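You operate a simulated robot arm through the tools that you are given. There is no shell and no other tool. Be economical: measure what you need, move in short steps, check, and stop when the job is done.

You are at the controls of a simulated two-armed robot. One attempt, no reset.

TASK
Pick up the cream roll from the middle shelf of the store rack with one hand, pass it to the other hand and put it on the lower shelf of the store rack. Set down upright: roll.
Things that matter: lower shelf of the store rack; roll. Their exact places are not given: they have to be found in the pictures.

Only the result counts: the job must be done as asked and must still hold three seconds after the hand-in. Knocking over, shifting, dropping, spilling or breaking anything else fails it.

THE ROBOT
Two 6-joint arms with two-finger grippers on one trunk, on a base that drives. Base frame: it is fixed to the floor where the robot stands at the start and does not move with it; the origin is under the middle of the robot, x ahead of it, y to its left, z up. Lengths are in mm, angles in degrees, forces in N, time in s.
The left shoulder is at the start at [30, 178, 1113], the right one opposite. With the tool pointing down near the work surface each hand reaches from about 280 to 840 mm from the robot's upright axis, wherever it stands, measured 20 degrees to its own side. Places, roughly: lower shelf of the store rack [600, -600, 500]. Payload 2.54 kg a hand.
The TCP of each hand is the grasp point between the finger pads, 30 mm short of the fingertips. In the tool frame z runs along the fingers and y along their closing line. Largest opening 116 mm; the body of the gripper starts 95 mm behind the TCP.
Orientation is that of the tool frame in the base frame, as a unit quaternion [w, x, y, z]. With the fingers straight down and closing along the base's y, the tool's x points along the base's -x, its y along +y and its z along -z.

THE INTERFACE
- The arms move only by the tool drive_tool. It takes "left_increments", "right_increments" or both (then of equal length, played together; a hand with none holds still); each is a list of rows, each an object of numbers (a shift or turn left out is 0, a gripper value left out holds the last): "rx", "ry", "rz": the turn, a rotation vector about the tool's x, y, z in units of 45 degrees (1.0 is 45 degrees); "tx", "ty", "tz": the shift along the tool's x, y, z in units of 150 mm (1.0 is 150 mm); "gripper": the opening in per cent of the stroke, from 0 (shut) to 100 (fully open). In form: [{"rx": .., "ry": .., "rz": .., "tx": .., "ty": .., "tz": .., "gripper": ..}, ...]. A call has 1 to 10 rows; each row is the pose to reach, as a shift and turn from the pose commanded when the call began, along the tool's axes at that moment. A call with a number of a shift or a turn outside -1 to 1 is refused whole. A row lasts 0.2 s, in which the tool goes at most 50 mm and 8.6 degrees; a call with a longer step from one row to the next is refused whole, and so is a gripper value outside its range. Where a pose cannot be reached the arm comes as near as it can. A force on the tool above 40 N (or 10 N above the force at the start of the call, whichever is more), or a blocked arm, ends the call early, and 0.2 s more pass. The fingers move at their own pace (about 153 mm/s each) and stop on an object; they squeeze with about 36 N. The grip force told is the motor's: it shows also when the fingers shut on nothing. Time passes only in rows, and 0.2 s behind the last, so rows that repeat a pose let the fingers close. The reply holds the time, the measured pose of the TCP, the force on the tool along the base axes, the opening and the grip force, in the units named above and with some noise, with the torque about the TCP (base axes, N m) and any sound that the robot's microphone picked up, and new pictures: "show" is both (left out), scene, wrist or none (wrist: the cameras of the hands that moved).
- Cameras (640 x 400 px; columns grow to the right, rows downward): "scene" is now at [38.5, -19.6, 1825.9]; the picture's right is [-0.27, -0.96, 0.00], its down [-0.80, 0.22, -0.56] and it looks along [0.54, -0.15, -0.83] (base axes); focal length 286 px, centre (320, 200). "left" rides on the left gripper at [69, 15, -122] in its tool frame; the picture's right is [-0.21, 0.98, 0.00], its down [-0.83, -0.18, -0.53] and it looks along [-0.52, -0.11, 0.85] (tool axes); focal length 251 px, centre (320, 200). "right" rides on the right gripper at [69, -15, -122] in its tool frame; the picture's right is [0.21, 0.98, 0.00], its down [-0.83, 0.18, -0.53] and it looks along [-0.52, 0.11, 0.85] (tool axes); focal length 251 px, centre (320, 200).
- slide_trunk(by): slides the trunk up (or, below 0, down) by that many mm; the arms and the scene camera ride with it, the base frame stays. It gives what a move gives, with no picture.
- steer(legs): drives the robot by 1 to 6 legs, each [ahead, left, turn to the left] in mm, mm and degrees, along the robot's own axes; the way and the turn of a leg run together, so that a leg with both is an arc; at most 1500 mm and 180 degrees a leg. The arms and the cameras ride along, it lands a little off, and it stops where it bumps. It gives what a move gives, and a new picture of the scene camera.
- pan_tilt(pan, tilt): turns the head with the scene camera to pan (to the left, within 143 degrees either way) and tilt (down, from -29 to 69), counted from straight ahead of the robot. It gives what a move gives, and a new picture of the scene camera.
- probe_pixels(camera, pixels): for up to 12 pixels [column, row] of the newest picture of that camera ("zoom" is the newest enlarged one), the place [x, y, z] in the base frame of the surface seen there, good to about 2 mm. It takes no simulated time.
- inspect(camera, box): a new picture of the part [left, top, right, bottom] of that camera's present view, enlarged. It takes no simulated time.
- sign_off(): hands the job in; it is judged then, once.

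Work in short steps. Measure before you move; look again where a grasp or a placing could have gone wrong, and mend it. You have 80 turns and 260 pictures in all, those below and enlarged ones among them. Open the grippers and draw the arms clear of the work before you hand the job in, unless the task says otherwise; then end with one line.

The tools are called by a JSON object that holds its "method" and its "body". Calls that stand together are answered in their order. drive_tool: Moves the arms, as the interface text tells. Its arguments: {"type":"object","properties":{"left_increments":{"type":"array","items":{"type":"object","properties":{"rx":{"type":"number"},"ry":{"type":"number"},"rz":{"type":"number"},"tx":{"type":"number"},"ty":{"type":"number"},"tz":{"type":"number"},"gripper":{"type":"number"}}}},"right_increments":{"type":"array","items":{"type":"object","properties":{"rx":{"type":"number"},"ry":{"type":"number"},"rz":{"type":"number"},"tx":{"type":"number"},"ty":{"type":"number"},"tz":{"type":"number"},"gripper":{"type":"number"}}}},"show":{"type":"string","enum":["both","scene","wrist","none"]}},"required":[]} The other tools are called the same way: slide_trunk (by) slides the trunk up or down; steer (legs) drives the base; pan_tilt (pan, tilt) turns the head that bears the scene camera; probe_pixels (camera, pixels) gives the place of the surface under pixels of a picture; inspect (camera, box) takes an enlarged picture of a part of a camera's view; sign_off () hands the job in.

At the start:

```text
t: 0.0
left_ee_pos: [362.9, -21.7, 1313.6]
left_tool_rot: [-0.001, 0.0, 1.0, 0.0]
left_force: [-1.5, -0.3, -0.6]
left_torque: [0.0, 0.05, -0.01]
left_opening: 116.2
left_grip_force: 0.1
right_ee_pos: [286.4, -425.4, 1241.1]
right_tool_rot: [0.0, -0.001, 1.0, 0.0]
right_force: [0.2, 0.2, -0.4]
right_torque: [0.0, 0.03, -0.01]
right_opening: 115.9
right_grip_force: 0.0
trunk travel left (down, up): [-325.0, 215.0]
robot x, y, heading: [0.8, 2.0, -0.1]
head pan, tilt: [-15.4, 56.3]
```

scene: 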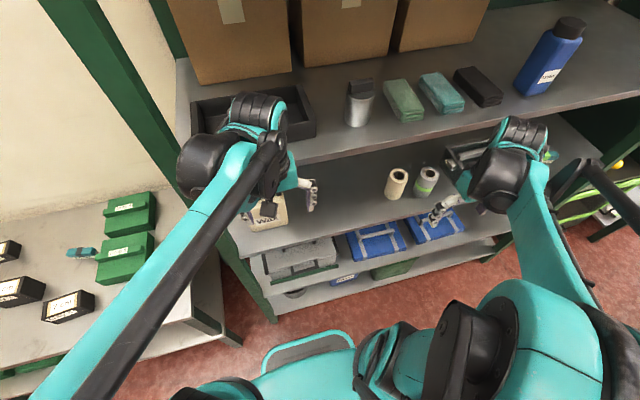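
right: 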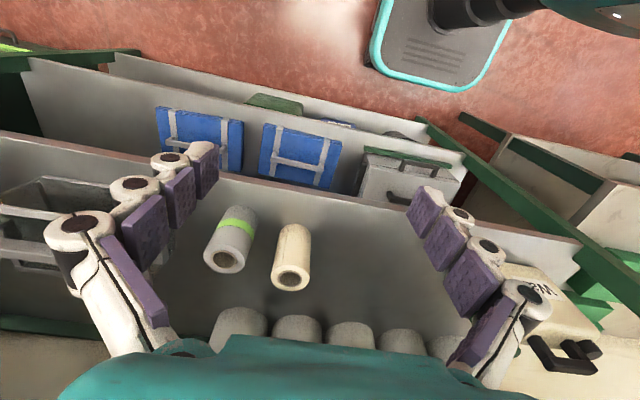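
left: 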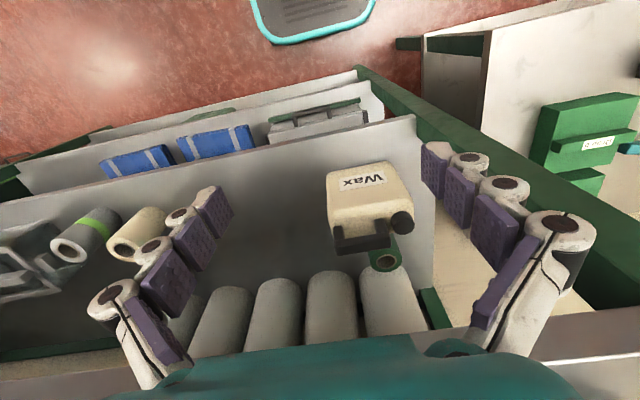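

The scene shows the cream roll at about (397,183) beside a grey/green roll at (426,180). I'll measure the rolls, the shelves and what's around them.

{"method": "inspect", "body": {"camera": "scene", "box": [220, 130, 540, 310]}}

{"method": "probe_pixels", "body": {"camera": "scene", "pixels": [[398, 174], [393, 190], [428, 172], [424, 188], [390, 207], [335, 215], [320, 160], [500, 125], [370, 260], [430, 255], [440, 270], [330, 290]]}}

{"method": "probe_pixels", "body": {"camera": "right", "pixels": [[292, 278], [290, 245], [224, 260], [240, 220], [330, 230], [250, 190], [400, 205], [240, 320], [400, 340], [300, 320], [210, 160], [290, 160]]}}

```text
2.00 times, centred on (380, 220) of scene
```

zoom: 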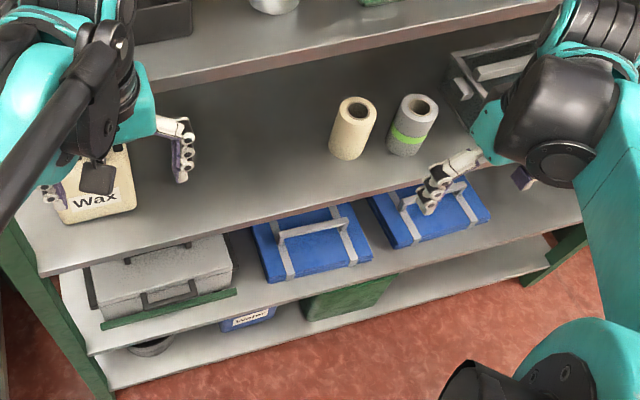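

```text
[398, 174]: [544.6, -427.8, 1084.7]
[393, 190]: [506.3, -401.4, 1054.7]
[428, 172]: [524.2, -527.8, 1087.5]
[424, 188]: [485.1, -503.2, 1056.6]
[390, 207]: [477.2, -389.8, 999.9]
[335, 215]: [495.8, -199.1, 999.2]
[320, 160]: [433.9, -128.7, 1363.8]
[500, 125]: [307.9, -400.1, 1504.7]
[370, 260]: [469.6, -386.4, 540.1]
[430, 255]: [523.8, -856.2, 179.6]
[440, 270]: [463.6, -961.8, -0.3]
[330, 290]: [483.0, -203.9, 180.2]
```

```text
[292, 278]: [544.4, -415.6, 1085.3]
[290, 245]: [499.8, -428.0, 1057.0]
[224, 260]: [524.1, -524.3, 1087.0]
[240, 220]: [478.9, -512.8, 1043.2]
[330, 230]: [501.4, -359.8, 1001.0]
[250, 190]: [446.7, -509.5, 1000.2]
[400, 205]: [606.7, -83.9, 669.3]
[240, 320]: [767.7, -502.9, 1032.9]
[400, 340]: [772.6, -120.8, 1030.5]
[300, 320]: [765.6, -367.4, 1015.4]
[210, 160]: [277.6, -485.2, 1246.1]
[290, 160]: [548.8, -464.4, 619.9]
```

Now I'll measure the details: roll rim, upper shelf edge, and lower shelf free spots.

{"method": "probe_pixels", "body": {"camera": "zoom", "pixels": [[336, 104], [372, 104], [358, 98], [352, 121], [346, 157], [240, 240], [236, 255], [377, 255], [520, 215], [550, 215], [470, 255], [300, 290]]}}

{"method": "probe_pixels", "body": {"camera": "scene", "pixels": [[340, 148], [400, 138], [360, 100], [405, 105], [540, 90], [250, 290], [320, 255], [400, 245], [500, 240], [520, 230], [450, 215], [360, 175]]}}

```text
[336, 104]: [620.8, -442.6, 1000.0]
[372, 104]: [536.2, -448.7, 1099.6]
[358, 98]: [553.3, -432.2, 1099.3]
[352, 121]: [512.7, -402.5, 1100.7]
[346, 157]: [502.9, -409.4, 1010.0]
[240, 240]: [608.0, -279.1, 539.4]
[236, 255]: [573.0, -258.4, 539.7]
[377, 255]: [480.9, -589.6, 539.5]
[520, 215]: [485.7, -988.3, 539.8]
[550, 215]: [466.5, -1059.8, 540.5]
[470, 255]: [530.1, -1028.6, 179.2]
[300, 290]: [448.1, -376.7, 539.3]
```

```text
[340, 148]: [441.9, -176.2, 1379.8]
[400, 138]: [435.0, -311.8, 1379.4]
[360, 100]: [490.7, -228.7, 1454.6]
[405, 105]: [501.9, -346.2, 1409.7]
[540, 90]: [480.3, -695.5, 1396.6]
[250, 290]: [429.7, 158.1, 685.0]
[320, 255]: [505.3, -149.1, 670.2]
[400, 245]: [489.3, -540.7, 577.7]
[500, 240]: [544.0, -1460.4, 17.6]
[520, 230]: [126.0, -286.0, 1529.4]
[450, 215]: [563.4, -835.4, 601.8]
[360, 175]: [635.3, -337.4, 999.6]
```

The roll is about 52 mm wide and 100 mm tall, standing on z=1000 with its centre near (530,-423). Next I'll measure its neighbour, the shelf front edges and the free spots on the lower shelf.

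{"method": "inspect", "body": {"camera": "scene", "box": [300, 200, 460, 300]}}

{"method": "inspect", "body": {"camera": "right", "box": [100, 80, 500, 330]}}

{"method": "probe_pixels", "body": {"camera": "zoom", "pixels": [[290, 325], [322, 285], [268, 270], [310, 235], [205, 250], [195, 300], [250, 215], [330, 185], [300, 190], [210, 120], [310, 125], [420, 160]]}}

```text
4.00 times, centred on (380, 250) of scene
```

zoom: 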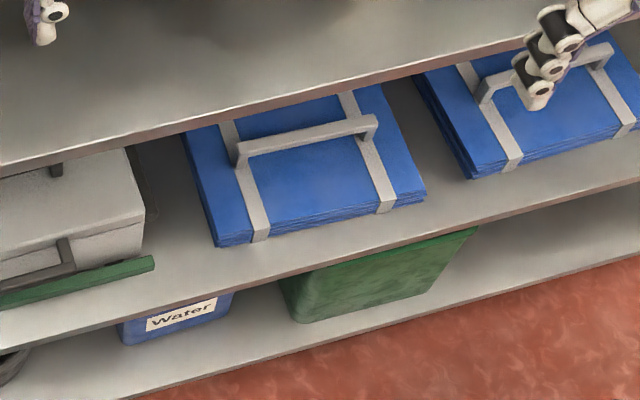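

```text
1.60 times, centred on (300, 205) of right
```

zoom: 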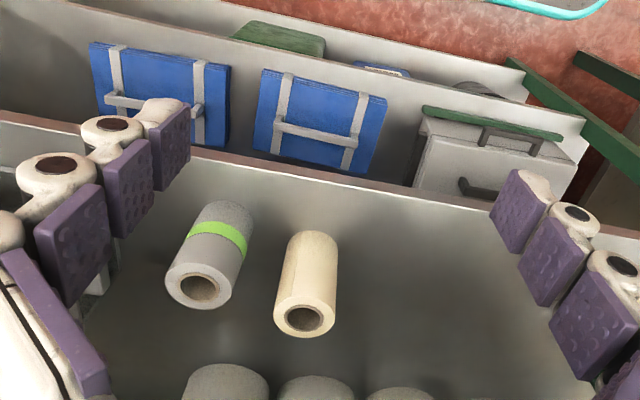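

```text
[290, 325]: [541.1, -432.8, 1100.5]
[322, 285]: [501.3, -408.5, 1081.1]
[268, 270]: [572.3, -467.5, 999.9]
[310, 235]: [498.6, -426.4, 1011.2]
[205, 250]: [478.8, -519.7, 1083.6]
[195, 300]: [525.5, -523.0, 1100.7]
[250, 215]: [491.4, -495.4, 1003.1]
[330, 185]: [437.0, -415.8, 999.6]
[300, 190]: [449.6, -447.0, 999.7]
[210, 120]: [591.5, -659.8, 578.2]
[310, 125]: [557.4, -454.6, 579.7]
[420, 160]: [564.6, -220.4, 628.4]
```

Re-taking the scene zoom to probe the lower shelf's gaps.

{"method": "inspect", "body": {"camera": "scene", "box": [300, 200, 460, 300]}}

{"method": "probe_pixels", "body": {"camera": "zoom", "pixels": [[143, 215], [152, 262], [212, 240], [190, 160], [428, 190], [470, 175], [390, 110], [435, 110], [180, 290], [440, 230], [220, 240], [142, 250]]}}

```text
4.00 times, centred on (380, 250) of scene
```

zoom: 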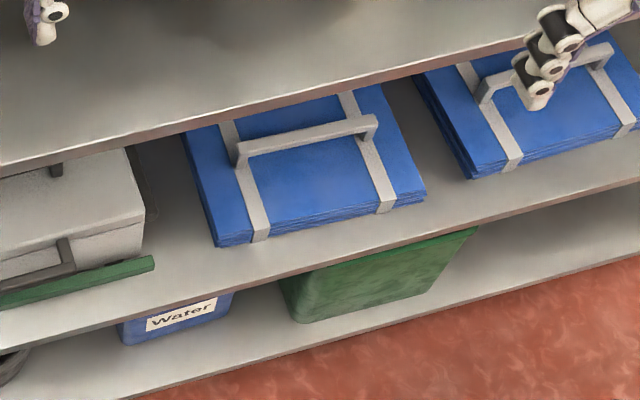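

```text
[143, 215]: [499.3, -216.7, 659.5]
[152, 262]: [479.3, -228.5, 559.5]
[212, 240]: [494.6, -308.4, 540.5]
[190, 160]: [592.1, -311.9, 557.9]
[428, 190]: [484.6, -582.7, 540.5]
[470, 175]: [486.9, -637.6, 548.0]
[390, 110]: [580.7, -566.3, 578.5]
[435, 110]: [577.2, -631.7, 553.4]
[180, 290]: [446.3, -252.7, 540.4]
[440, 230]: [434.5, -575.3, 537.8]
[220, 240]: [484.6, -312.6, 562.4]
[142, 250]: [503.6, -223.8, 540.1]
```

Shelf front edges are near x≈432. The lower shelf (z=540) has a free spot around (466,-264), between the grey case and the blue case. I'll tilt the right hand 45° and bring it in front of the cream roll with a partial opening.

{"method": "drive_tool", "body": {"right_increments": [{"ry": -0.15, "gripper": 65}, {"ry": -0.3, "tx": -0.05, "tz": 0.02}, {"ry": -0.45, "tx": -0.1, "tz": 0.043}, {"ry": -0.6, "tx": -0.2, "tz": 0.086}, {"ry": -0.75, "tx": -0.3, "tz": 0.13}, {"ry": -0.9, "tx": -0.44, "tz": 0.195}, {"ry": -1, "tx": -0.58, "tz": 0.26}, {"ry": -1, "tx": -0.73, "tz": 0.325}, {"ry": -1, "tx": -0.87, "tz": 0.39}, {"ry": -1, "tx": -0.973, "tz": 0.433, "ty": 0.013}]}}

```text
t: 2.2
left_ee_pos: [363.0, -22.5, 1312.3]
left_tool_rot: [0.0, 0.001, 1.0, 0.001]
left_force: [0.2, -0.1, 0.6]
left_torque: [-0.03, 0.03, 0.01]
left_opening: 116.1
left_grip_force: 0.0
right_ee_pos: [433.2, -424.6, 1177.1]
right_tool_rot: [0.383, 0.0, 0.924, 0.001]
right_force: [0.2, 0.0, -0.8]
right_torque: [0.01, -0.02, -0.01]
right_opening: 75.3
right_grip_force: 0.0
trunk travel left (down, up): [-325.0, 215.0]
robot x, y, heading: [-1.9, 3.1, -0.4]
head pan, tilt: [-15.4, 56.3]
```

scene: 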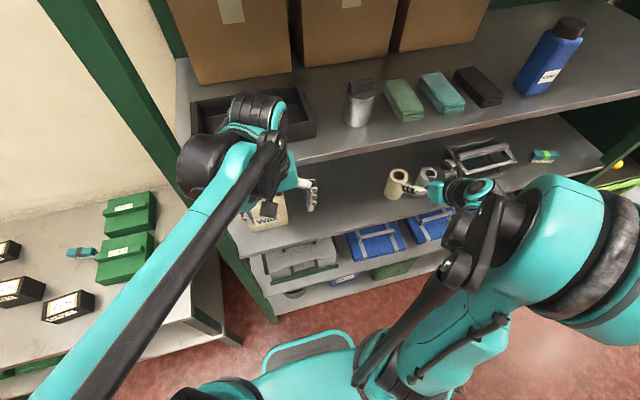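
right: 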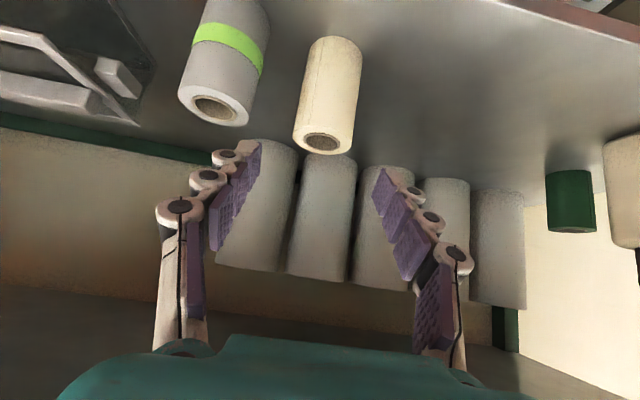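

The hand is in line, and the roll's top is visible at (325,143). I'll refine its centre from the wrist camera.

{"method": "inspect", "body": {"camera": "right", "box": [160, 20, 420, 182]}}

{"method": "probe_pixels", "body": {"camera": "right", "pixels": [[296, 142], [351, 144], [326, 152], [323, 131], [322, 100], [185, 105], [243, 115], [215, 122]]}}

```text
2.46 times, centred on (290, 101) of right
```

zoom: 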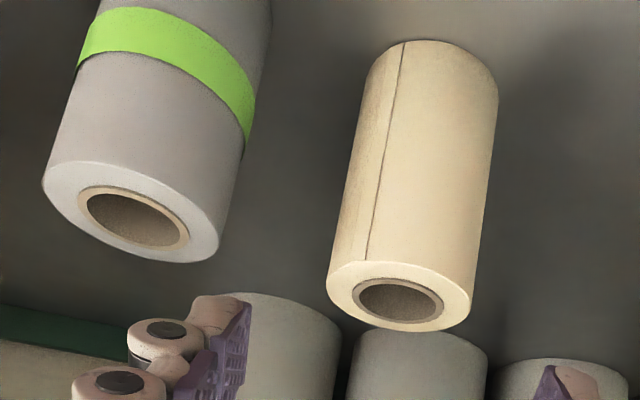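

```text
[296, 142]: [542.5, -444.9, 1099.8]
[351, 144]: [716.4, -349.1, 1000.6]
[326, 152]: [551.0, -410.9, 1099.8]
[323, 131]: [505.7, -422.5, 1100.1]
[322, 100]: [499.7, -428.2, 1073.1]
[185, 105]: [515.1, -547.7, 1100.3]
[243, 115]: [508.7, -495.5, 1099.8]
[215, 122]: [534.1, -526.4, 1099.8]
```

Cream centre is about (526,-422), and the gap to the grey roll is about 45 mm, so the fingers fit. I advance along the tool axis.

{"method": "drive_tool", "body": {"right_increments": [{"tz": 0.15, "ty": 0.015}, {"tz": 0.3, "ty": 0.015}, {"tz": 0.45, "ty": 0.015}, {"tz": 0.6, "ty": 0.015}, {"tz": 0.7, "ty": 0.015}, {"tz": 0.8, "ty": 0.015}, {"tz": 0.88, "ty": 0.015}, {"tz": 0.88, "ty": 0.015}]}}

```text
t: 4.0
left_ee_pos: [361.9, -21.4, 1312.2]
left_tool_rot: [0.0, 0.0, 1.0, 0.0]
left_force: [-0.1, -0.8, 0.4]
left_torque: [-0.01, -0.02, -0.01]
left_opening: 115.8
left_grip_force: 0.2
right_ee_pos: [524.6, -421.4, 1083.2]
right_tool_rot: [0.383, 0.0, 0.924, 0.0]
right_force: [0.4, -0.4, 0.1]
right_torque: [-0.03, 0.0, 0.0]
right_opening: 75.4
right_grip_force: 0.0
trunk travel left (down, up): [-325.0, 215.0]
robot x, y, heading: [-1.1, -1.6, -0.0]
head pan, tilt: [-15.4, 56.3]
```

scene: 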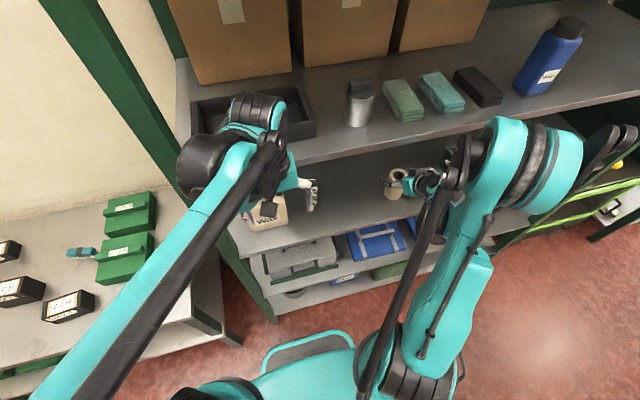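
right: 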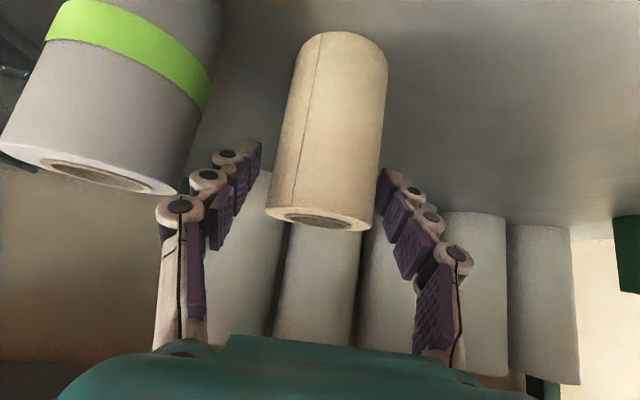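

The roll sits between the fingers (top rim at (320,215)). Closing the grip.

{"method": "drive_tool", "body": {"right_increments": [{"gripper": 0}, {"gripper": 0}, {"gripper": 0}, {"gripper": 0}], "show": "wrist"}}

```text
t: 5.0
left_ee_pos: [363.8, -21.9, 1312.4]
left_tool_rot: [0.0, 0.001, 1.0, 0.001]
left_force: [-0.6, 0.1, -0.7]
left_torque: [0.02, -0.01, -0.03]
left_opening: 116.0
left_grip_force: 0.0
right_ee_pos: [525.5, -420.6, 1083.1]
right_tool_rot: [0.383, 0.0, 0.924, 0.0]
right_force: [-0.6, 0.8, 0.0]
right_torque: [0.08, 0.0, 0.01]
right_opening: 58.0
right_grip_force: 35.7
trunk travel left (down, up): [-325.0, 215.0]
robot x, y, heading: [1.6, 4.0, -0.2]
head pan, tilt: [-15.4, 56.3]
```

right: 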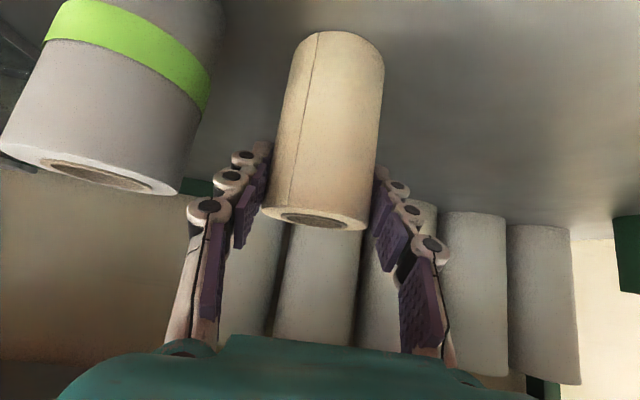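

Gripped firmly (58 mm). Lifting it straight up 60 mm, then easing it back a little.

{"method": "drive_tool", "body": {"right_increments": [{"tx": -0.047, "tz": -0.047}, {"tx": -0.118, "tz": -0.118}, {"tx": -0.2, "tz": -0.2}, {"tx": -0.283, "tz": -0.283}, {"tx": -0.2, "tz": -0.366}, {"tx": -0.1, "tz": -0.466}, {"tx": 0.0, "tz": -0.566}, {"tx": 0.1, "tz": -0.666}, {"tx": 0.1, "tz": -0.666}]}}

```text
t: 7.0
left_ee_pos: [363.2, -21.0, 1313.2]
left_tool_rot: [0.0, 0.0, 1.0, 0.0]
left_force: [-0.3, 0.0, -0.3]
left_torque: [-0.01, 0.03, 0.01]
left_opening: 115.9
left_grip_force: 0.1
right_ee_pos: [444.1, -422.9, 1141.1]
right_tool_rot: [0.383, 0.0, 0.924, 0.0]
right_force: [0.8, -0.3, -1.8]
right_torque: [0.02, 0.01, -0.03]
right_opening: 57.9
right_grip_force: 35.8
trunk travel left (down, up): [-325.0, 215.0]
robot x, y, heading: [2.1, -1.4, -0.2]
head pan, tilt: [-15.4, 56.3]
```

scene: 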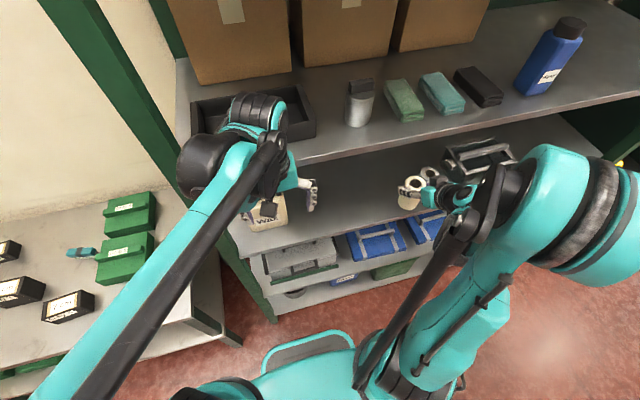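
right: 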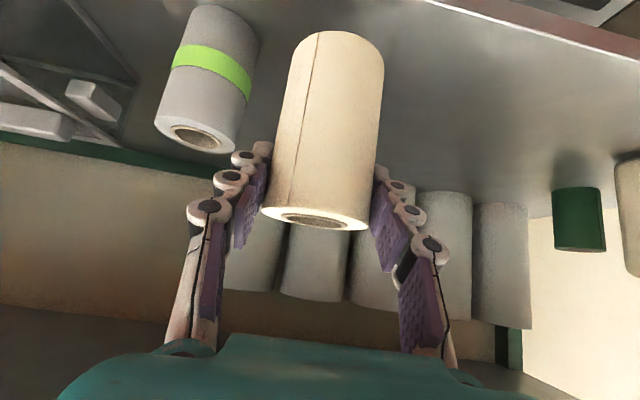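

The roll is held and clear of the shelf. I back the base off 220 mm to get room for the handover.

{"method": "steer", "body": {"legs": [[-220, 0, 0]]}}

```text
t: 8.7
left_ee_pos: [144.0, -21.7, 1313.4]
left_tool_rot: [0.001, 0.0, 1.0, -0.001]
left_force: [-0.7, 0.3, -0.1]
left_torque: [-0.01, 0.01, 0.0]
left_opening: 115.9
left_grip_force: 0.0
right_ee_pos: [225.0, -421.7, 1143.3]
right_tool_rot: [0.383, 0.0, 0.924, 0.0]
right_force: [0.3, 0.6, -1.0]
right_torque: [0.0, 0.0, 0.02]
right_opening: 57.9
right_grip_force: 36.6
trunk travel left (down, up): [-325.0, 215.0]
robot x, y, heading: [-220.9, -2.3, -0.2]
head pan, tilt: [-15.4, 56.3]
```

scene: 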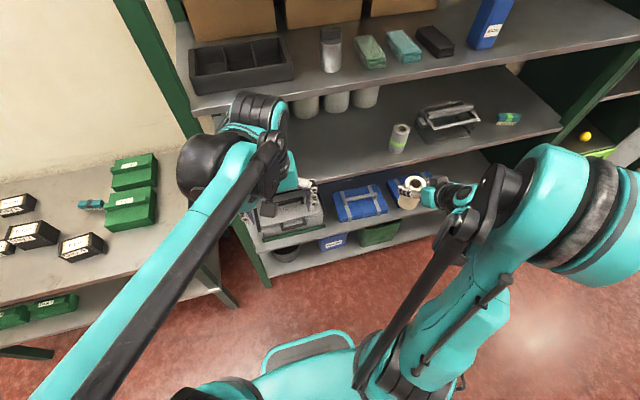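

Clear behind. Now I move the right hand 120 mm leftwards while the left hand makes the first half of its turn from pointing down to pointing right (-y).

{"method": "drive_tool", "body": {"left_increments": [{"rx": 0.096, "ry": -0.096, "rz": 0.096, "tx": -0.068, "ty": -0.05, "tz": 0.067, "gripper": 80}, {"rx": 0.193, "ry": -0.193, "rz": 0.193, "tx": -0.137, "ty": -0.1, "tz": 0.133}, {"rx": 0.289, "ry": -0.289, "rz": 0.289, "tx": -0.205, "ty": -0.15, "tz": 0.2}, {"rx": 0.385, "ry": -0.385, "rz": 0.385, "tx": -0.273, "ty": -0.2, "tz": 0.267}, {"rx": 0.481, "ry": -0.481, "rz": 0.481, "tx": -0.342, "ty": -0.25, "tz": 0.333}, {"rx": 0.578, "ry": -0.578, "rz": 0.578, "tx": -0.41, "ty": -0.3, "tz": 0.4}, {"rx": 0.674, "ry": -0.674, "rz": 0.674, "tx": -0.478, "ty": -0.35, "tz": 0.467}, {"rx": 0.77, "ry": -0.77, "rz": 0.77, "tx": -0.547, "ty": -0.4, "tz": 0.533}], "right_increments": [{"ty": 0.1}, {"ty": 0.2}, {"ty": 0.3}, {"ty": 0.4}, {"ty": 0.5}, {"ty": 0.6}, {"ty": 0.7}, {"ty": 0.8}]}}

```text
t: 10.5
left_ee_pos: [227.7, -80.3, 1233.3]
left_tool_rot: [0.289, 0.289, 0.866, -0.289]
left_force: [0.0, 1.4, -0.1]
left_torque: [-0.01, 0.03, -0.06]
left_opening: 92.9
left_grip_force: 0.1
right_ee_pos: [227.4, -301.0, 1142.4]
right_tool_rot: [0.382, 0.001, 0.924, 0.0]
right_force: [0.4, 0.4, -0.4]
right_torque: [-0.01, 0.02, 0.0]
right_opening: 57.8
right_grip_force: 36.1
trunk travel left (down, up): [-325.0, 215.0]
robot x, y, heading: [-218.1, 1.2, -0.1]
head pan, tilt: [-15.4, 56.3]
```

scene: 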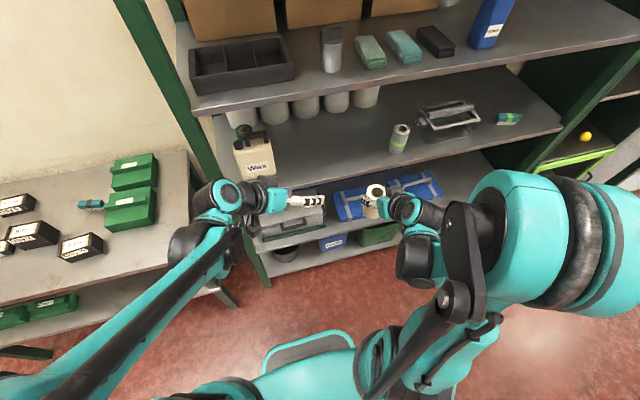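
right: 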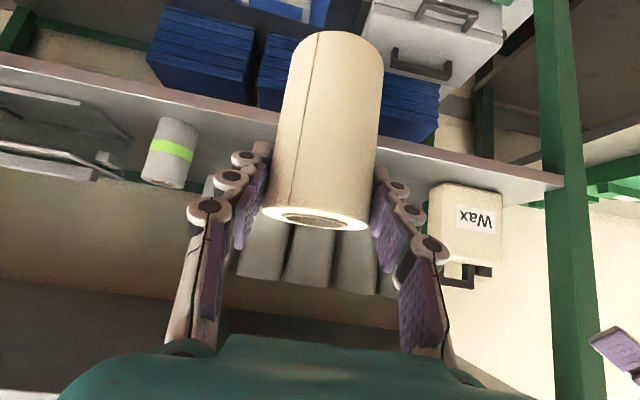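
left: 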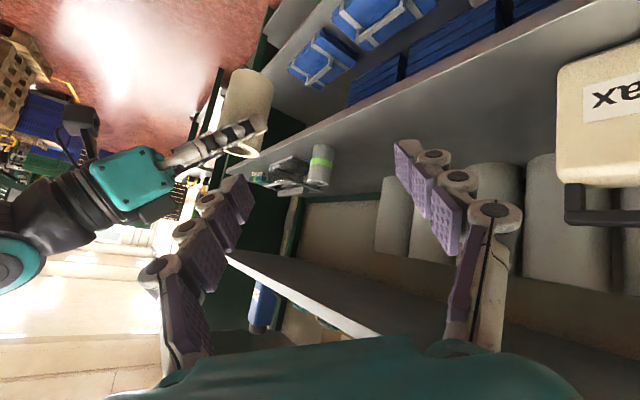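

Both moved as planned. Second half of the left turn, ending beside the roll at its lower half height.

{"method": "drive_tool", "body": {"left_increments": [{"rx": 0.096, "ry": -0.096, "rz": 0.096, "tx": 0.054, "tz": 0.111}, {"rx": 0.193, "ry": -0.193, "rz": 0.193, "tx": 0.108, "tz": 0.221}, {"rx": 0.289, "ry": -0.289, "rz": 0.289, "tx": 0.162, "tz": 0.332}, {"rx": 0.385, "ry": -0.385, "rz": 0.385, "tx": 0.216, "tz": 0.443}, {"rx": 0.481, "ry": -0.481, "rz": 0.481, "tx": 0.27, "tz": 0.553}, {"rx": 0.578, "ry": -0.578, "rz": 0.578, "tx": 0.324, "tz": 0.664}, {"rx": 0.674, "ry": -0.674, "rz": 0.674, "tx": 0.378, "tz": 0.774}, {"rx": 0.77, "ry": -0.77, "rz": 0.77, "tx": 0.432, "ty": -0.012, "tz": 0.885}, {"rx": 0.77, "ry": -0.77, "rz": 0.77, "tx": 0.432, "ty": -0.012, "tz": 0.885}]}}

```text
t: 12.5
left_ee_pos: [282.4, -159.9, 1134.9]
left_tool_rot: [0.5, 0.5, 0.5, -0.5]
left_force: [0.0, 0.3, -0.1]
left_torque: [0.02, 0.0, -0.03]
left_opening: 92.9
left_grip_force: 0.1
left hand out of reach, approached as far as the arm can: row 4, 5, 6, 7, 8, 9
right_ee_pos: [224.8, -301.3, 1143.5]
right_tool_rot: [0.382, 0.0, 0.924, 0.0]
right_force: [-1.3, 1.5, -1.8]
right_torque: [-0.03, -0.02, 0.0]
right_opening: 58.0
right_grip_force: 35.4
trunk travel left (down, up): [-325.0, 215.0]
robot x, y, heading: [-219.7, 1.8, 0.1]
head pan, tilt: [-15.4, 56.3]
```

scene: 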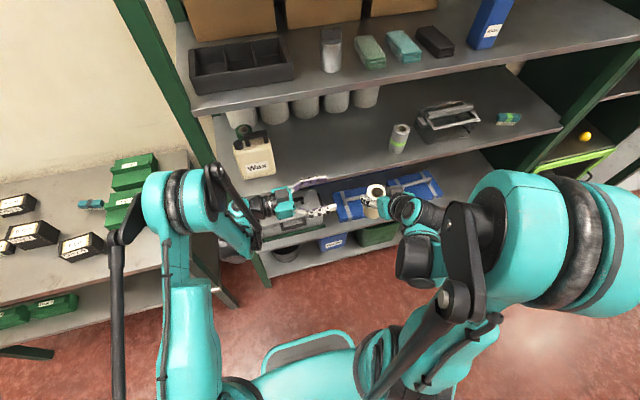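
left: 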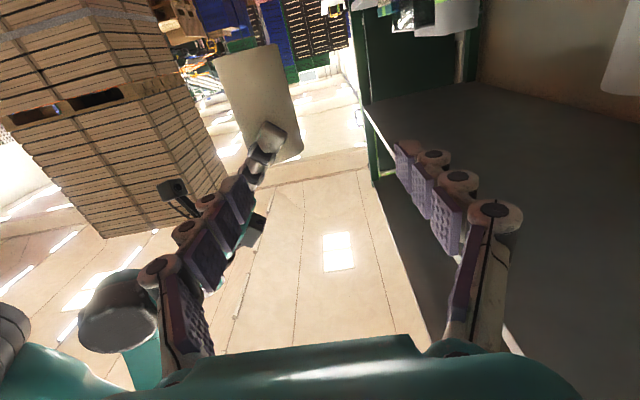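

The left hand was folded too tightly and stopped at (282,-160,1135). I shift it forward, and check what pose the command refers to.

{"method": "drive_tool", "body": {"left_increments": [{"ty": 0.1}, {"ty": 0.2}, {"ty": 0.3}, {"ty": 0.4}], "show": "none"}}

```text
t: 13.5
left_ee_pos: [345.4, -159.4, 1136.6]
left_tool_rot: [-0.5, -0.5, -0.499, 0.501]
left_force: [-0.6, 0.0, 0.3]
left_torque: [0.0, 0.02, -0.02]
left_opening: 92.6
left_grip_force: 0.1
right_ee_pos: [226.0, -302.4, 1143.7]
right_tool_rot: [0.383, 0.0, 0.924, 0.0]
right_force: [-0.2, -0.3, -2.2]
right_torque: [-0.01, 0.0, 0.01]
right_opening: 57.7
right_grip_force: 35.7
trunk travel left (down, up): [-325.0, 215.0]
robot x, y, heading: [-220.8, -1.0, -0.1]
head pan, tilt: [-15.4, 56.3]
```

Left now sits at (345,-160,1136). I bring the right hand with the roll to x≈344, z≈1177, so that the roll stands opposite the left hand.

{"method": "drive_tool", "body": {"right_increments": [{"tx": -0.12, "tz": 0.066}, {"tx": -0.24, "tz": 0.132}, {"tx": -0.36, "tz": 0.198}, {"tx": -0.48, "tz": 0.264}, {"tx": -0.6, "tz": 0.33}, {"tx": -0.717, "tz": 0.396}, {"tx": -0.717, "tz": 0.396}]}}

{"method": "inspect", "body": {"camera": "left", "box": [0, 0, 640, 400]}}

```text
t: 15.1
left_ee_pos: [343.5, -159.3, 1136.4]
left_tool_rot: [-0.5, -0.5, -0.5, 0.5]
left_force: [0.3, 0.7, -0.1]
left_torque: [0.0, 0.0, 0.02]
left_opening: 92.8
left_grip_force: 0.1
right_ee_pos: [343.6, -302.1, 1177.9]
right_tool_rot: [0.383, 0.0, 0.924, 0.001]
right_force: [-0.6, -0.2, -1.6]
right_torque: [0.04, -0.03, -0.04]
right_opening: 57.7
right_grip_force: 35.7
trunk travel left (down, up): [-325.0, 215.0]
robot x, y, heading: [-220.2, -3.6, -0.2]
head pan, tilt: [-15.4, 56.3]
```

scene: 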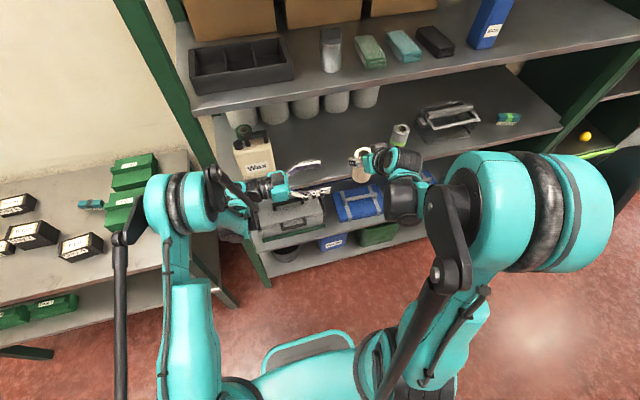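
right: 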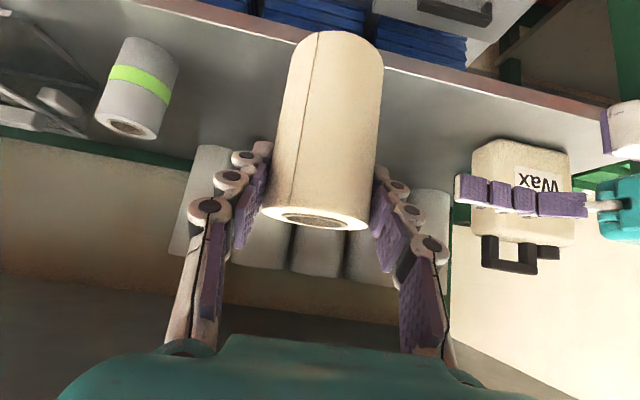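

```text
1.00 times, centred on (320, 200) of left (not enlarged: the box is as wide or as high as the picture)
```

zoom: 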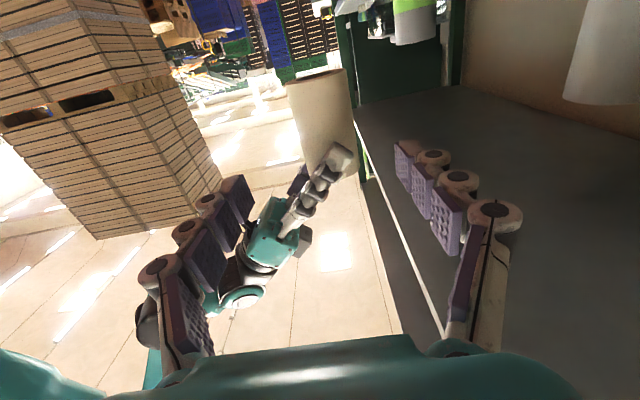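

The roll's body at (320,120) in the left view is between the left fingers' line, with the right finger safely above in z. Advancing the left hand 141 mm along -y.

{"method": "drive_tool", "body": {"left_increments": [{"tz": 0.14}, {"tz": 0.28}, {"tz": 0.42}, {"tz": 0.54}, {"tz": 0.66}, {"tz": 0.76}, {"tz": 0.86}, {"tz": 0.94}, {"tz": 0.94}]}}

```text
t: 17.1
left_ee_pos: [343.0, -301.2, 1136.3]
left_tool_rot: [0.5, 0.5, 0.5, -0.5]
left_force: [0.3, -0.1, -0.4]
left_torque: [0.01, -0.02, 0.03]
left_opening: 93.1
left_grip_force: 0.1
right_ee_pos: [342.6, -302.6, 1175.7]
right_tool_rot: [0.382, -0.001, 0.924, 0.001]
right_force: [-0.5, -1.1, -1.7]
right_torque: [0.02, -0.02, 0.0]
right_opening: 57.7
right_grip_force: 35.9
trunk travel left (down, up): [-325.0, 215.0]
robot x, y, heading: [-216.1, -2.9, 0.1]
head pan, tilt: [-15.4, 56.3]
```

scene: 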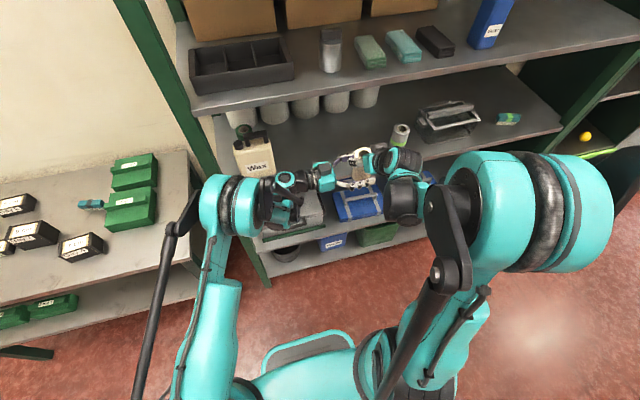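
left: 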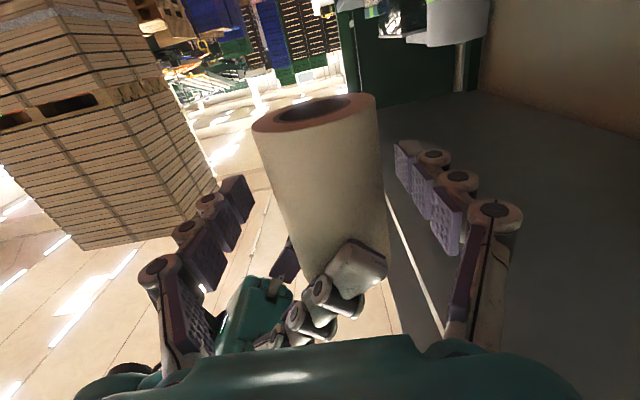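

The roll is between the left fingers, centred well. Closing the left gripper.

{"method": "drive_tool", "body": {"left_increments": [{"gripper": 0}, {"gripper": 0}, {"gripper": 0}, {"gripper": 0}, {"gripper": 0}]}}

```text
t: 18.3
left_ee_pos: [345.5, -300.3, 1136.4]
left_tool_rot: [0.5, 0.5, 0.5, -0.499]
left_force: [25.7, 10.2, 0.8]
left_torque: [0.1, 0.57, -0.07]
left_opening: 57.4
left_grip_force: 35.8
right_ee_pos: [342.9, -302.7, 1176.4]
right_tool_rot: [0.382, 0.001, 0.924, -0.001]
right_force: [-26.9, -10.2, 0.5]
right_torque: [-0.51, 0.48, 0.08]
right_opening: 57.7
right_grip_force: 36.4
trunk travel left (down, up): [-325.0, 215.0]
robot x, y, heading: [-215.5, -0.5, 0.1]
head pan, tilt: [-15.4, 56.3]
```

scene: 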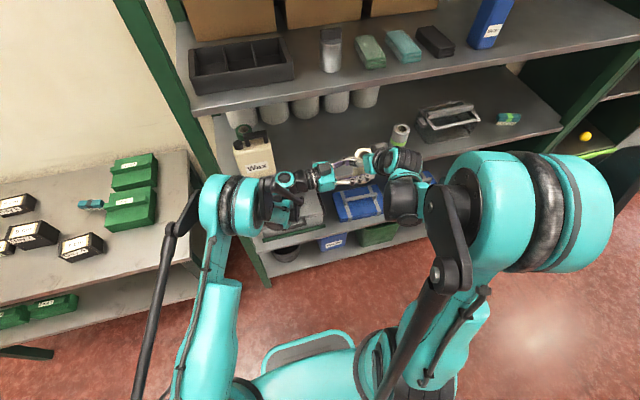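
left: 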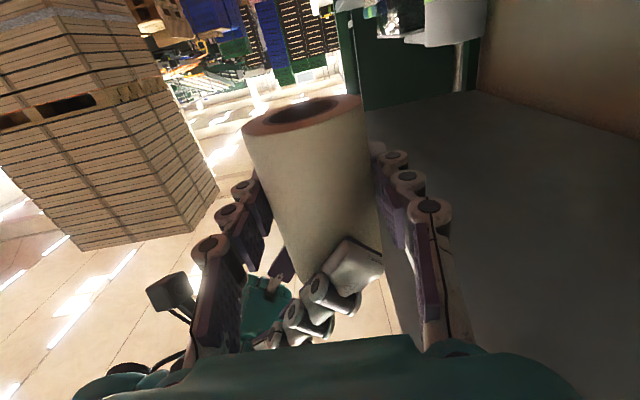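

Both hands hold it. I open the right gripper partially, then withdraw it back and up along its own axis.

{"method": "drive_tool", "body": {"right_increments": [{"gripper": 70}, {"gripper": 70}, {"gripper": 70}], "show": "wrist"}}

{"method": "drive_tool", "body": {"right_increments": [{"tz": -0.1}, {"tz": -0.25}, {"tz": -0.4}, {"tz": -0.6}, {"tz": -0.8}, {"tz": -1.0}]}}

{"method": "inspect", "body": {"camera": "left", "box": [160, 50, 480, 250]}}

```text
t: 19.1
left_ee_pos: [344.0, -301.1, 1136.1]
left_tool_rot: [-0.499, -0.5, -0.5, 0.501]
left_force: [-0.6, 0.3, 0.6]
left_torque: [-0.01, 0.0, 0.02]
left_opening: 56.9
left_grip_force: 35.0
right_ee_pos: [343.8, -302.2, 1176.7]
right_tool_rot: [0.384, 0.0, 0.924, -0.001]
right_force: [0.1, -0.2, -0.9]
right_torque: [-0.03, 0.03, -0.01]
right_opening: 81.0
right_grip_force: 0.0
trunk travel left (down, up): [-325.0, 215.0]
robot x, y, heading: [-220.6, -0.9, 0.1]
head pan, tilt: [-15.4, 56.3]
```

right: 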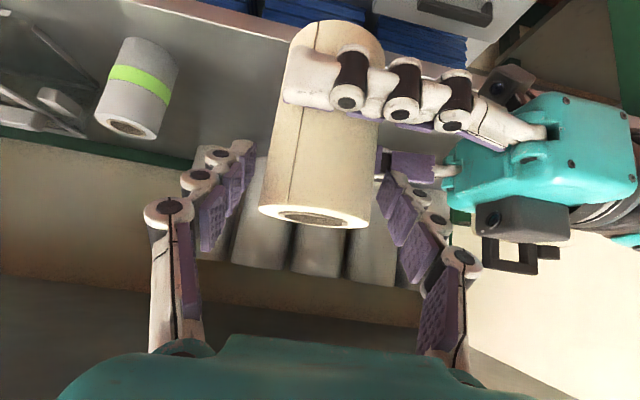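

```text
t: 20.5
left_ee_pos: [342.7, -301.0, 1137.0]
left_tool_rot: [0.5, 0.501, 0.498, -0.5]
left_force: [-0.3, 0.0, -0.3]
left_torque: [0.0, -0.02, 0.04]
left_opening: 57.1
left_grip_force: 36.3
right_ee_pos: [236.1, -301.2, 1284.5]
right_tool_rot: [0.383, 0.0, 0.924, 0.001]
right_force: [-0.3, -0.1, 0.1]
right_torque: [0.01, -0.01, -0.03]
right_opening: 81.3
right_grip_force: 0.0
trunk travel left (down, up): [-325.0, 215.0]
robot x, y, heading: [-217.5, 0.8, 0.2]
head pan, tilt: [-15.4, 56.3]
```

scene: 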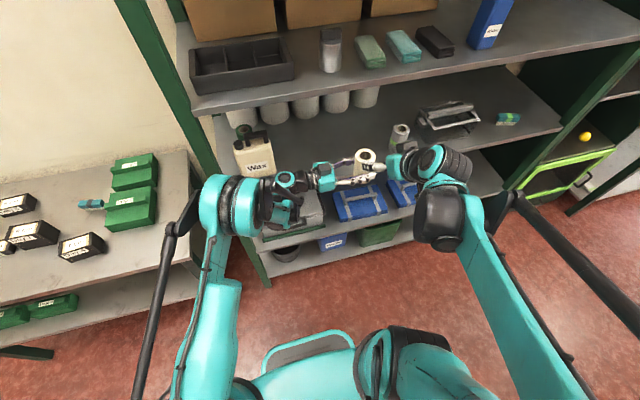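
right: 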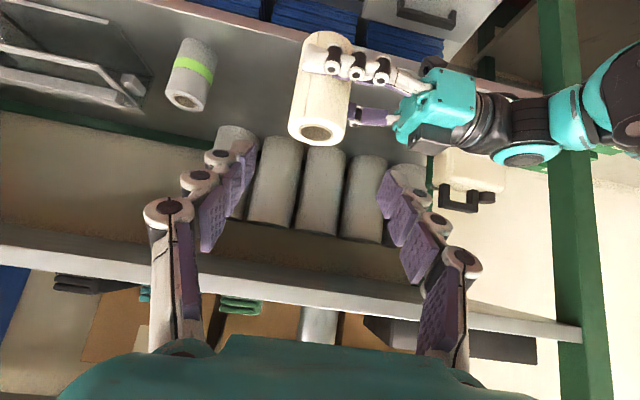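

```text
2.00 times, centred on (320, 150) of left
```

zoom: 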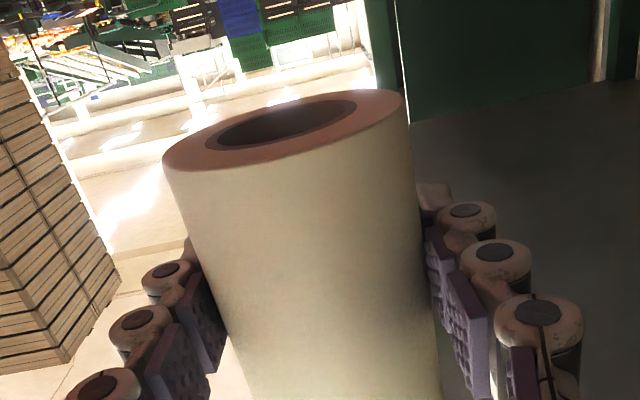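

The left hand holds the roll alone. I check its uprightness and bottom by probing the rim from the right camera and the underside from the left.

{"method": "inspect", "body": {"camera": "right", "box": [270, 25, 370, 155]}}

{"method": "probe_pixels", "body": {"camera": "right", "pixels": [[293, 128], [341, 134], [318, 143], [320, 119], [303, 137], [297, 100], [302, 75], [350, 100]]}}

{"method": "probe_pixels", "body": {"camera": "left", "pixels": [[250, 128], [300, 128], [345, 112], [358, 98], [262, 118], [340, 100], [300, 180], [300, 150]]}}

```text
3.08 times, centred on (320, 90) of right
```

zoom: 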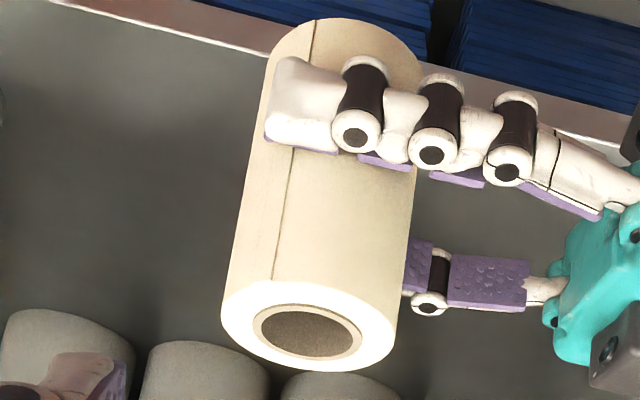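

```text
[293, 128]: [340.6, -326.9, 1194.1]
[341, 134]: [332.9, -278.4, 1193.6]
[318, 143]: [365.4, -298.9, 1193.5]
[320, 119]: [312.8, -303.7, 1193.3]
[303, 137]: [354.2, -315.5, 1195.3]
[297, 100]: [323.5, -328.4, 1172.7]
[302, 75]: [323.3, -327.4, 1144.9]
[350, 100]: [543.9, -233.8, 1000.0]
```

```text
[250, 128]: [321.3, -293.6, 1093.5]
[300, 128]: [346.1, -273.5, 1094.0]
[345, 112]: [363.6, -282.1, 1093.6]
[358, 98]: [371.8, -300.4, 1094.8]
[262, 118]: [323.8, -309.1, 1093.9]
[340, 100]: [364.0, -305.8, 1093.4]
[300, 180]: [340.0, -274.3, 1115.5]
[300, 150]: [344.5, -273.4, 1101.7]
```

The roll is level: rim at z 1194, bottom at z 1093.7, so 43 mm below the TCP. Next I move the right arm aside and bring the left hand leftwards while turning it towards the rack.

{"method": "drive_tool", "body": {"left_increments": [{"rx": -0.1, "tz": -0.09}, {"rx": -0.2, "tz": -0.18}, {"rx": -0.3, "tz": -0.27}, {"rx": -0.4, "tz": -0.36}, {"rx": -0.5, "tz": -0.45}, {"rx": -0.6, "tz": -0.54}, {"rx": -0.7, "tz": -0.63}, {"rx": -0.8, "tz": -0.72}, {"rx": -0.9, "tz": -0.82}, {"rx": -1.0, "tz": -0.93}], "right_increments": [{"ty": -0.1}, {"ty": -0.2}, {"ty": -0.3}, {"ty": -0.4}, {"ty": -0.5}, {"ty": -0.6}, {"ty": -0.7}, {"ty": -0.8}, {"ty": -0.9}, {"ty": -1.0}], "show": "scene"}}

```text
t: 22.7
left_ee_pos: [392.8, -184.5, 1182.6]
left_tool_rot: [0.652, 0.272, 0.654, -0.271]
left_force: [0.1, -0.4, -1.6]
left_torque: [0.0, 0.01, -0.04]
left_opening: 57.1
left_grip_force: 36.2
left hand out of reach, approached as far as the arm can: row 5, 6, 7, 8, 9, 10
right_ee_pos: [237.2, -452.1, 1281.5]
right_tool_rot: [0.383, -0.001, 0.924, 0.0]
right_force: [0.1, 0.3, -0.4]
right_torque: [-0.01, -0.02, 0.05]
right_opening: 81.2
right_grip_force: 0.0
trunk travel left (down, up): [-325.0, 215.0]
robot x, y, heading: [-216.1, -0.0, 0.2]
head pan, tilt: [-15.4, 56.3]
```

scene: 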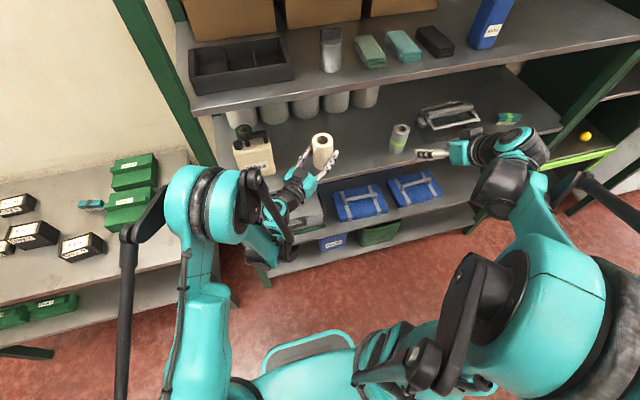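

The arm needs more reach outward for a horizontal hand. I back the base off another 200 mm before turning further.

{"method": "steer", "body": {"legs": [[-200, 0, 0]]}}

{"method": "drive_tool", "body": {"left_increments": [{"rx": -0.1, "tz": 0.05, "ty": 0.05}, {"rx": -0.2, "tz": 0.1, "ty": 0.1}, {"rx": -0.3, "tz": 0.15, "ty": 0.15}, {"rx": -0.4, "tz": 0.2, "ty": 0.2}, {"rx": -0.5, "tz": 0.25, "ty": 0.25}, {"rx": -0.6, "tz": 0.3, "ty": 0.3}, {"rx": -0.7, "tz": 0.3, "ty": 0.3}, {"rx": -0.8, "tz": 0.3, "ty": 0.3}, {"rx": -0.9, "tz": 0.3, "ty": 0.3}, {"rx": -1.0, "tz": 0.3, "ty": 0.3}]}}

```text
t: 24.3
left_ee_pos: [190.1, -183.5, 1182.6]
left_tool_rot: [0.653, 0.272, 0.653, -0.271]
left_force: [0.0, 0.1, -0.2]
left_torque: [0.0, 0.01, 0.01]
left_opening: 56.9
left_grip_force: 35.9
right_ee_pos: [35.5, -451.5, 1282.3]
right_tool_rot: [0.383, 0.001, 0.924, -0.001]
right_force: [-1.4, -0.1, -0.3]
right_torque: [-0.02, 0.02, 0.03]
right_opening: 81.3
right_grip_force: 0.1
trunk travel left (down, up): [-325.0, 215.0]
robot x, y, heading: [-422.9, -3.2, 0.0]
head pan, tilt: [-15.4, 56.3]
```

scene: 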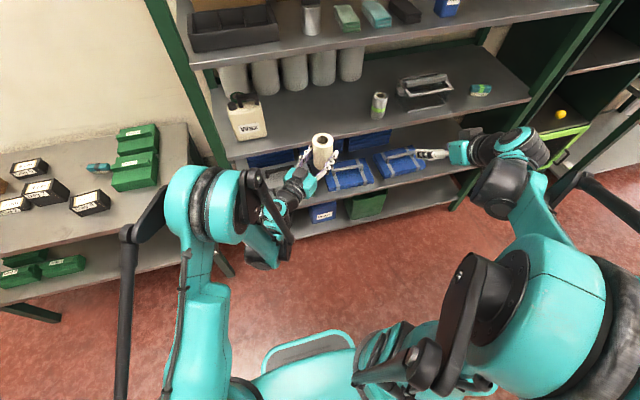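

```text
t: 26.5
left_ee_pos: [254.4, -184.1, 1182.4]
left_tool_rot: [0.707, 0.001, 0.707, 0.0]
left_force: [-0.2, -0.1, -0.4]
left_torque: [0.0, 0.01, 0.02]
left_opening: 56.9
left_grip_force: 36.1
right_ee_pos: [36.2, -450.8, 1282.1]
right_tool_rot: [0.383, 0.001, 0.924, 0.0]
right_force: [-0.2, 0.5, -0.1]
right_torque: [0.01, 0.0, 0.05]
right_opening: 81.3
right_grip_force: 0.0
trunk travel left (down, up): [-325.0, 215.0]
robot x, y, heading: [-424.5, -1.6, 0.0]
head pan, tilt: [-15.4, 56.3]
```

scene: 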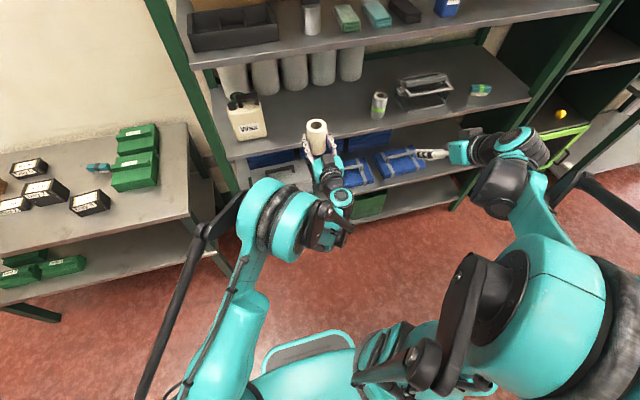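
left: 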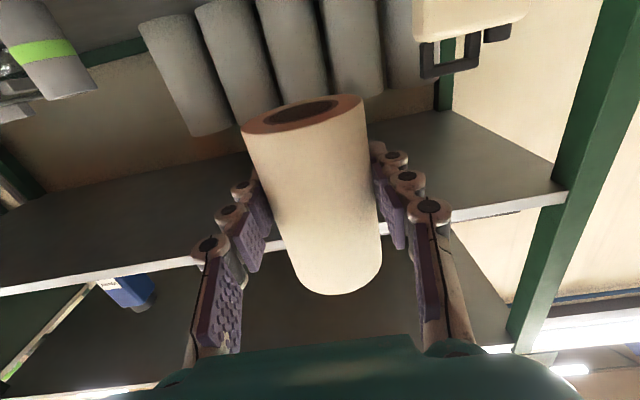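

The left hand now points straight at the rack. Before lowering, I check where the left bench lies relative to the left arm and re-measure the target spot on the lower shelf.

{"method": "probe_pixels", "body": {"camera": "scene", "pixels": [[190, 215], [60, 240], [100, 260], [240, 205], [200, 255], [40, 315], [270, 225], [270, 172], [345, 180], [300, 215], [285, 160], [225, 270]]}}

{"method": "slide_trunk", "body": {"by": -150}}

{"method": "inspect", "body": {"camera": "scene", "box": [200, 80, 480, 255]}}

```text
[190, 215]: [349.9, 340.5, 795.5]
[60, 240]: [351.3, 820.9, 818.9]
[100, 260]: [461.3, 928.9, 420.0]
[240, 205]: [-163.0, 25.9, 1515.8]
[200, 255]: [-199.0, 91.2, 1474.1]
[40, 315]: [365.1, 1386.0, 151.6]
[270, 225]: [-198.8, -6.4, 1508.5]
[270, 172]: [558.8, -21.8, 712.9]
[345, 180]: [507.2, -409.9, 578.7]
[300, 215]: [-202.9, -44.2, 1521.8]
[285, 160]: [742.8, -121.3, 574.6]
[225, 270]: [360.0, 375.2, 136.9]
```

```text
t: 28.2
left_ee_pos: [253.4, -182.2, 1032.9]
left_tool_rot: [0.707, 0.001, 0.707, 0.0]
left_force: [-0.4, -0.2, -0.4]
left_torque: [0.0, -0.04, 0.03]
left_opening: 56.8
left_grip_force: 36.0
right_ee_pos: [36.0, -451.1, 1133.0]
right_tool_rot: [0.382, 0.0, 0.924, 0.0]
right_force: [0.2, -0.2, 0.0]
right_torque: [-0.02, -0.01, 0.0]
right_opening: 81.3
right_grip_force: 0.0
trunk travel left (down, up): [-175.0, 365.0]
robot x, y, heading: [-416.8, -1.4, -0.0]
head pan, tilt: [-15.4, 56.3]
```

```text
2.29 times, centred on (340, 168) of scene
```

zoom: 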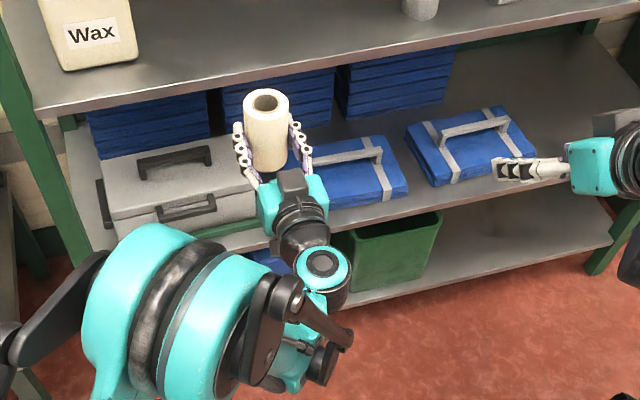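

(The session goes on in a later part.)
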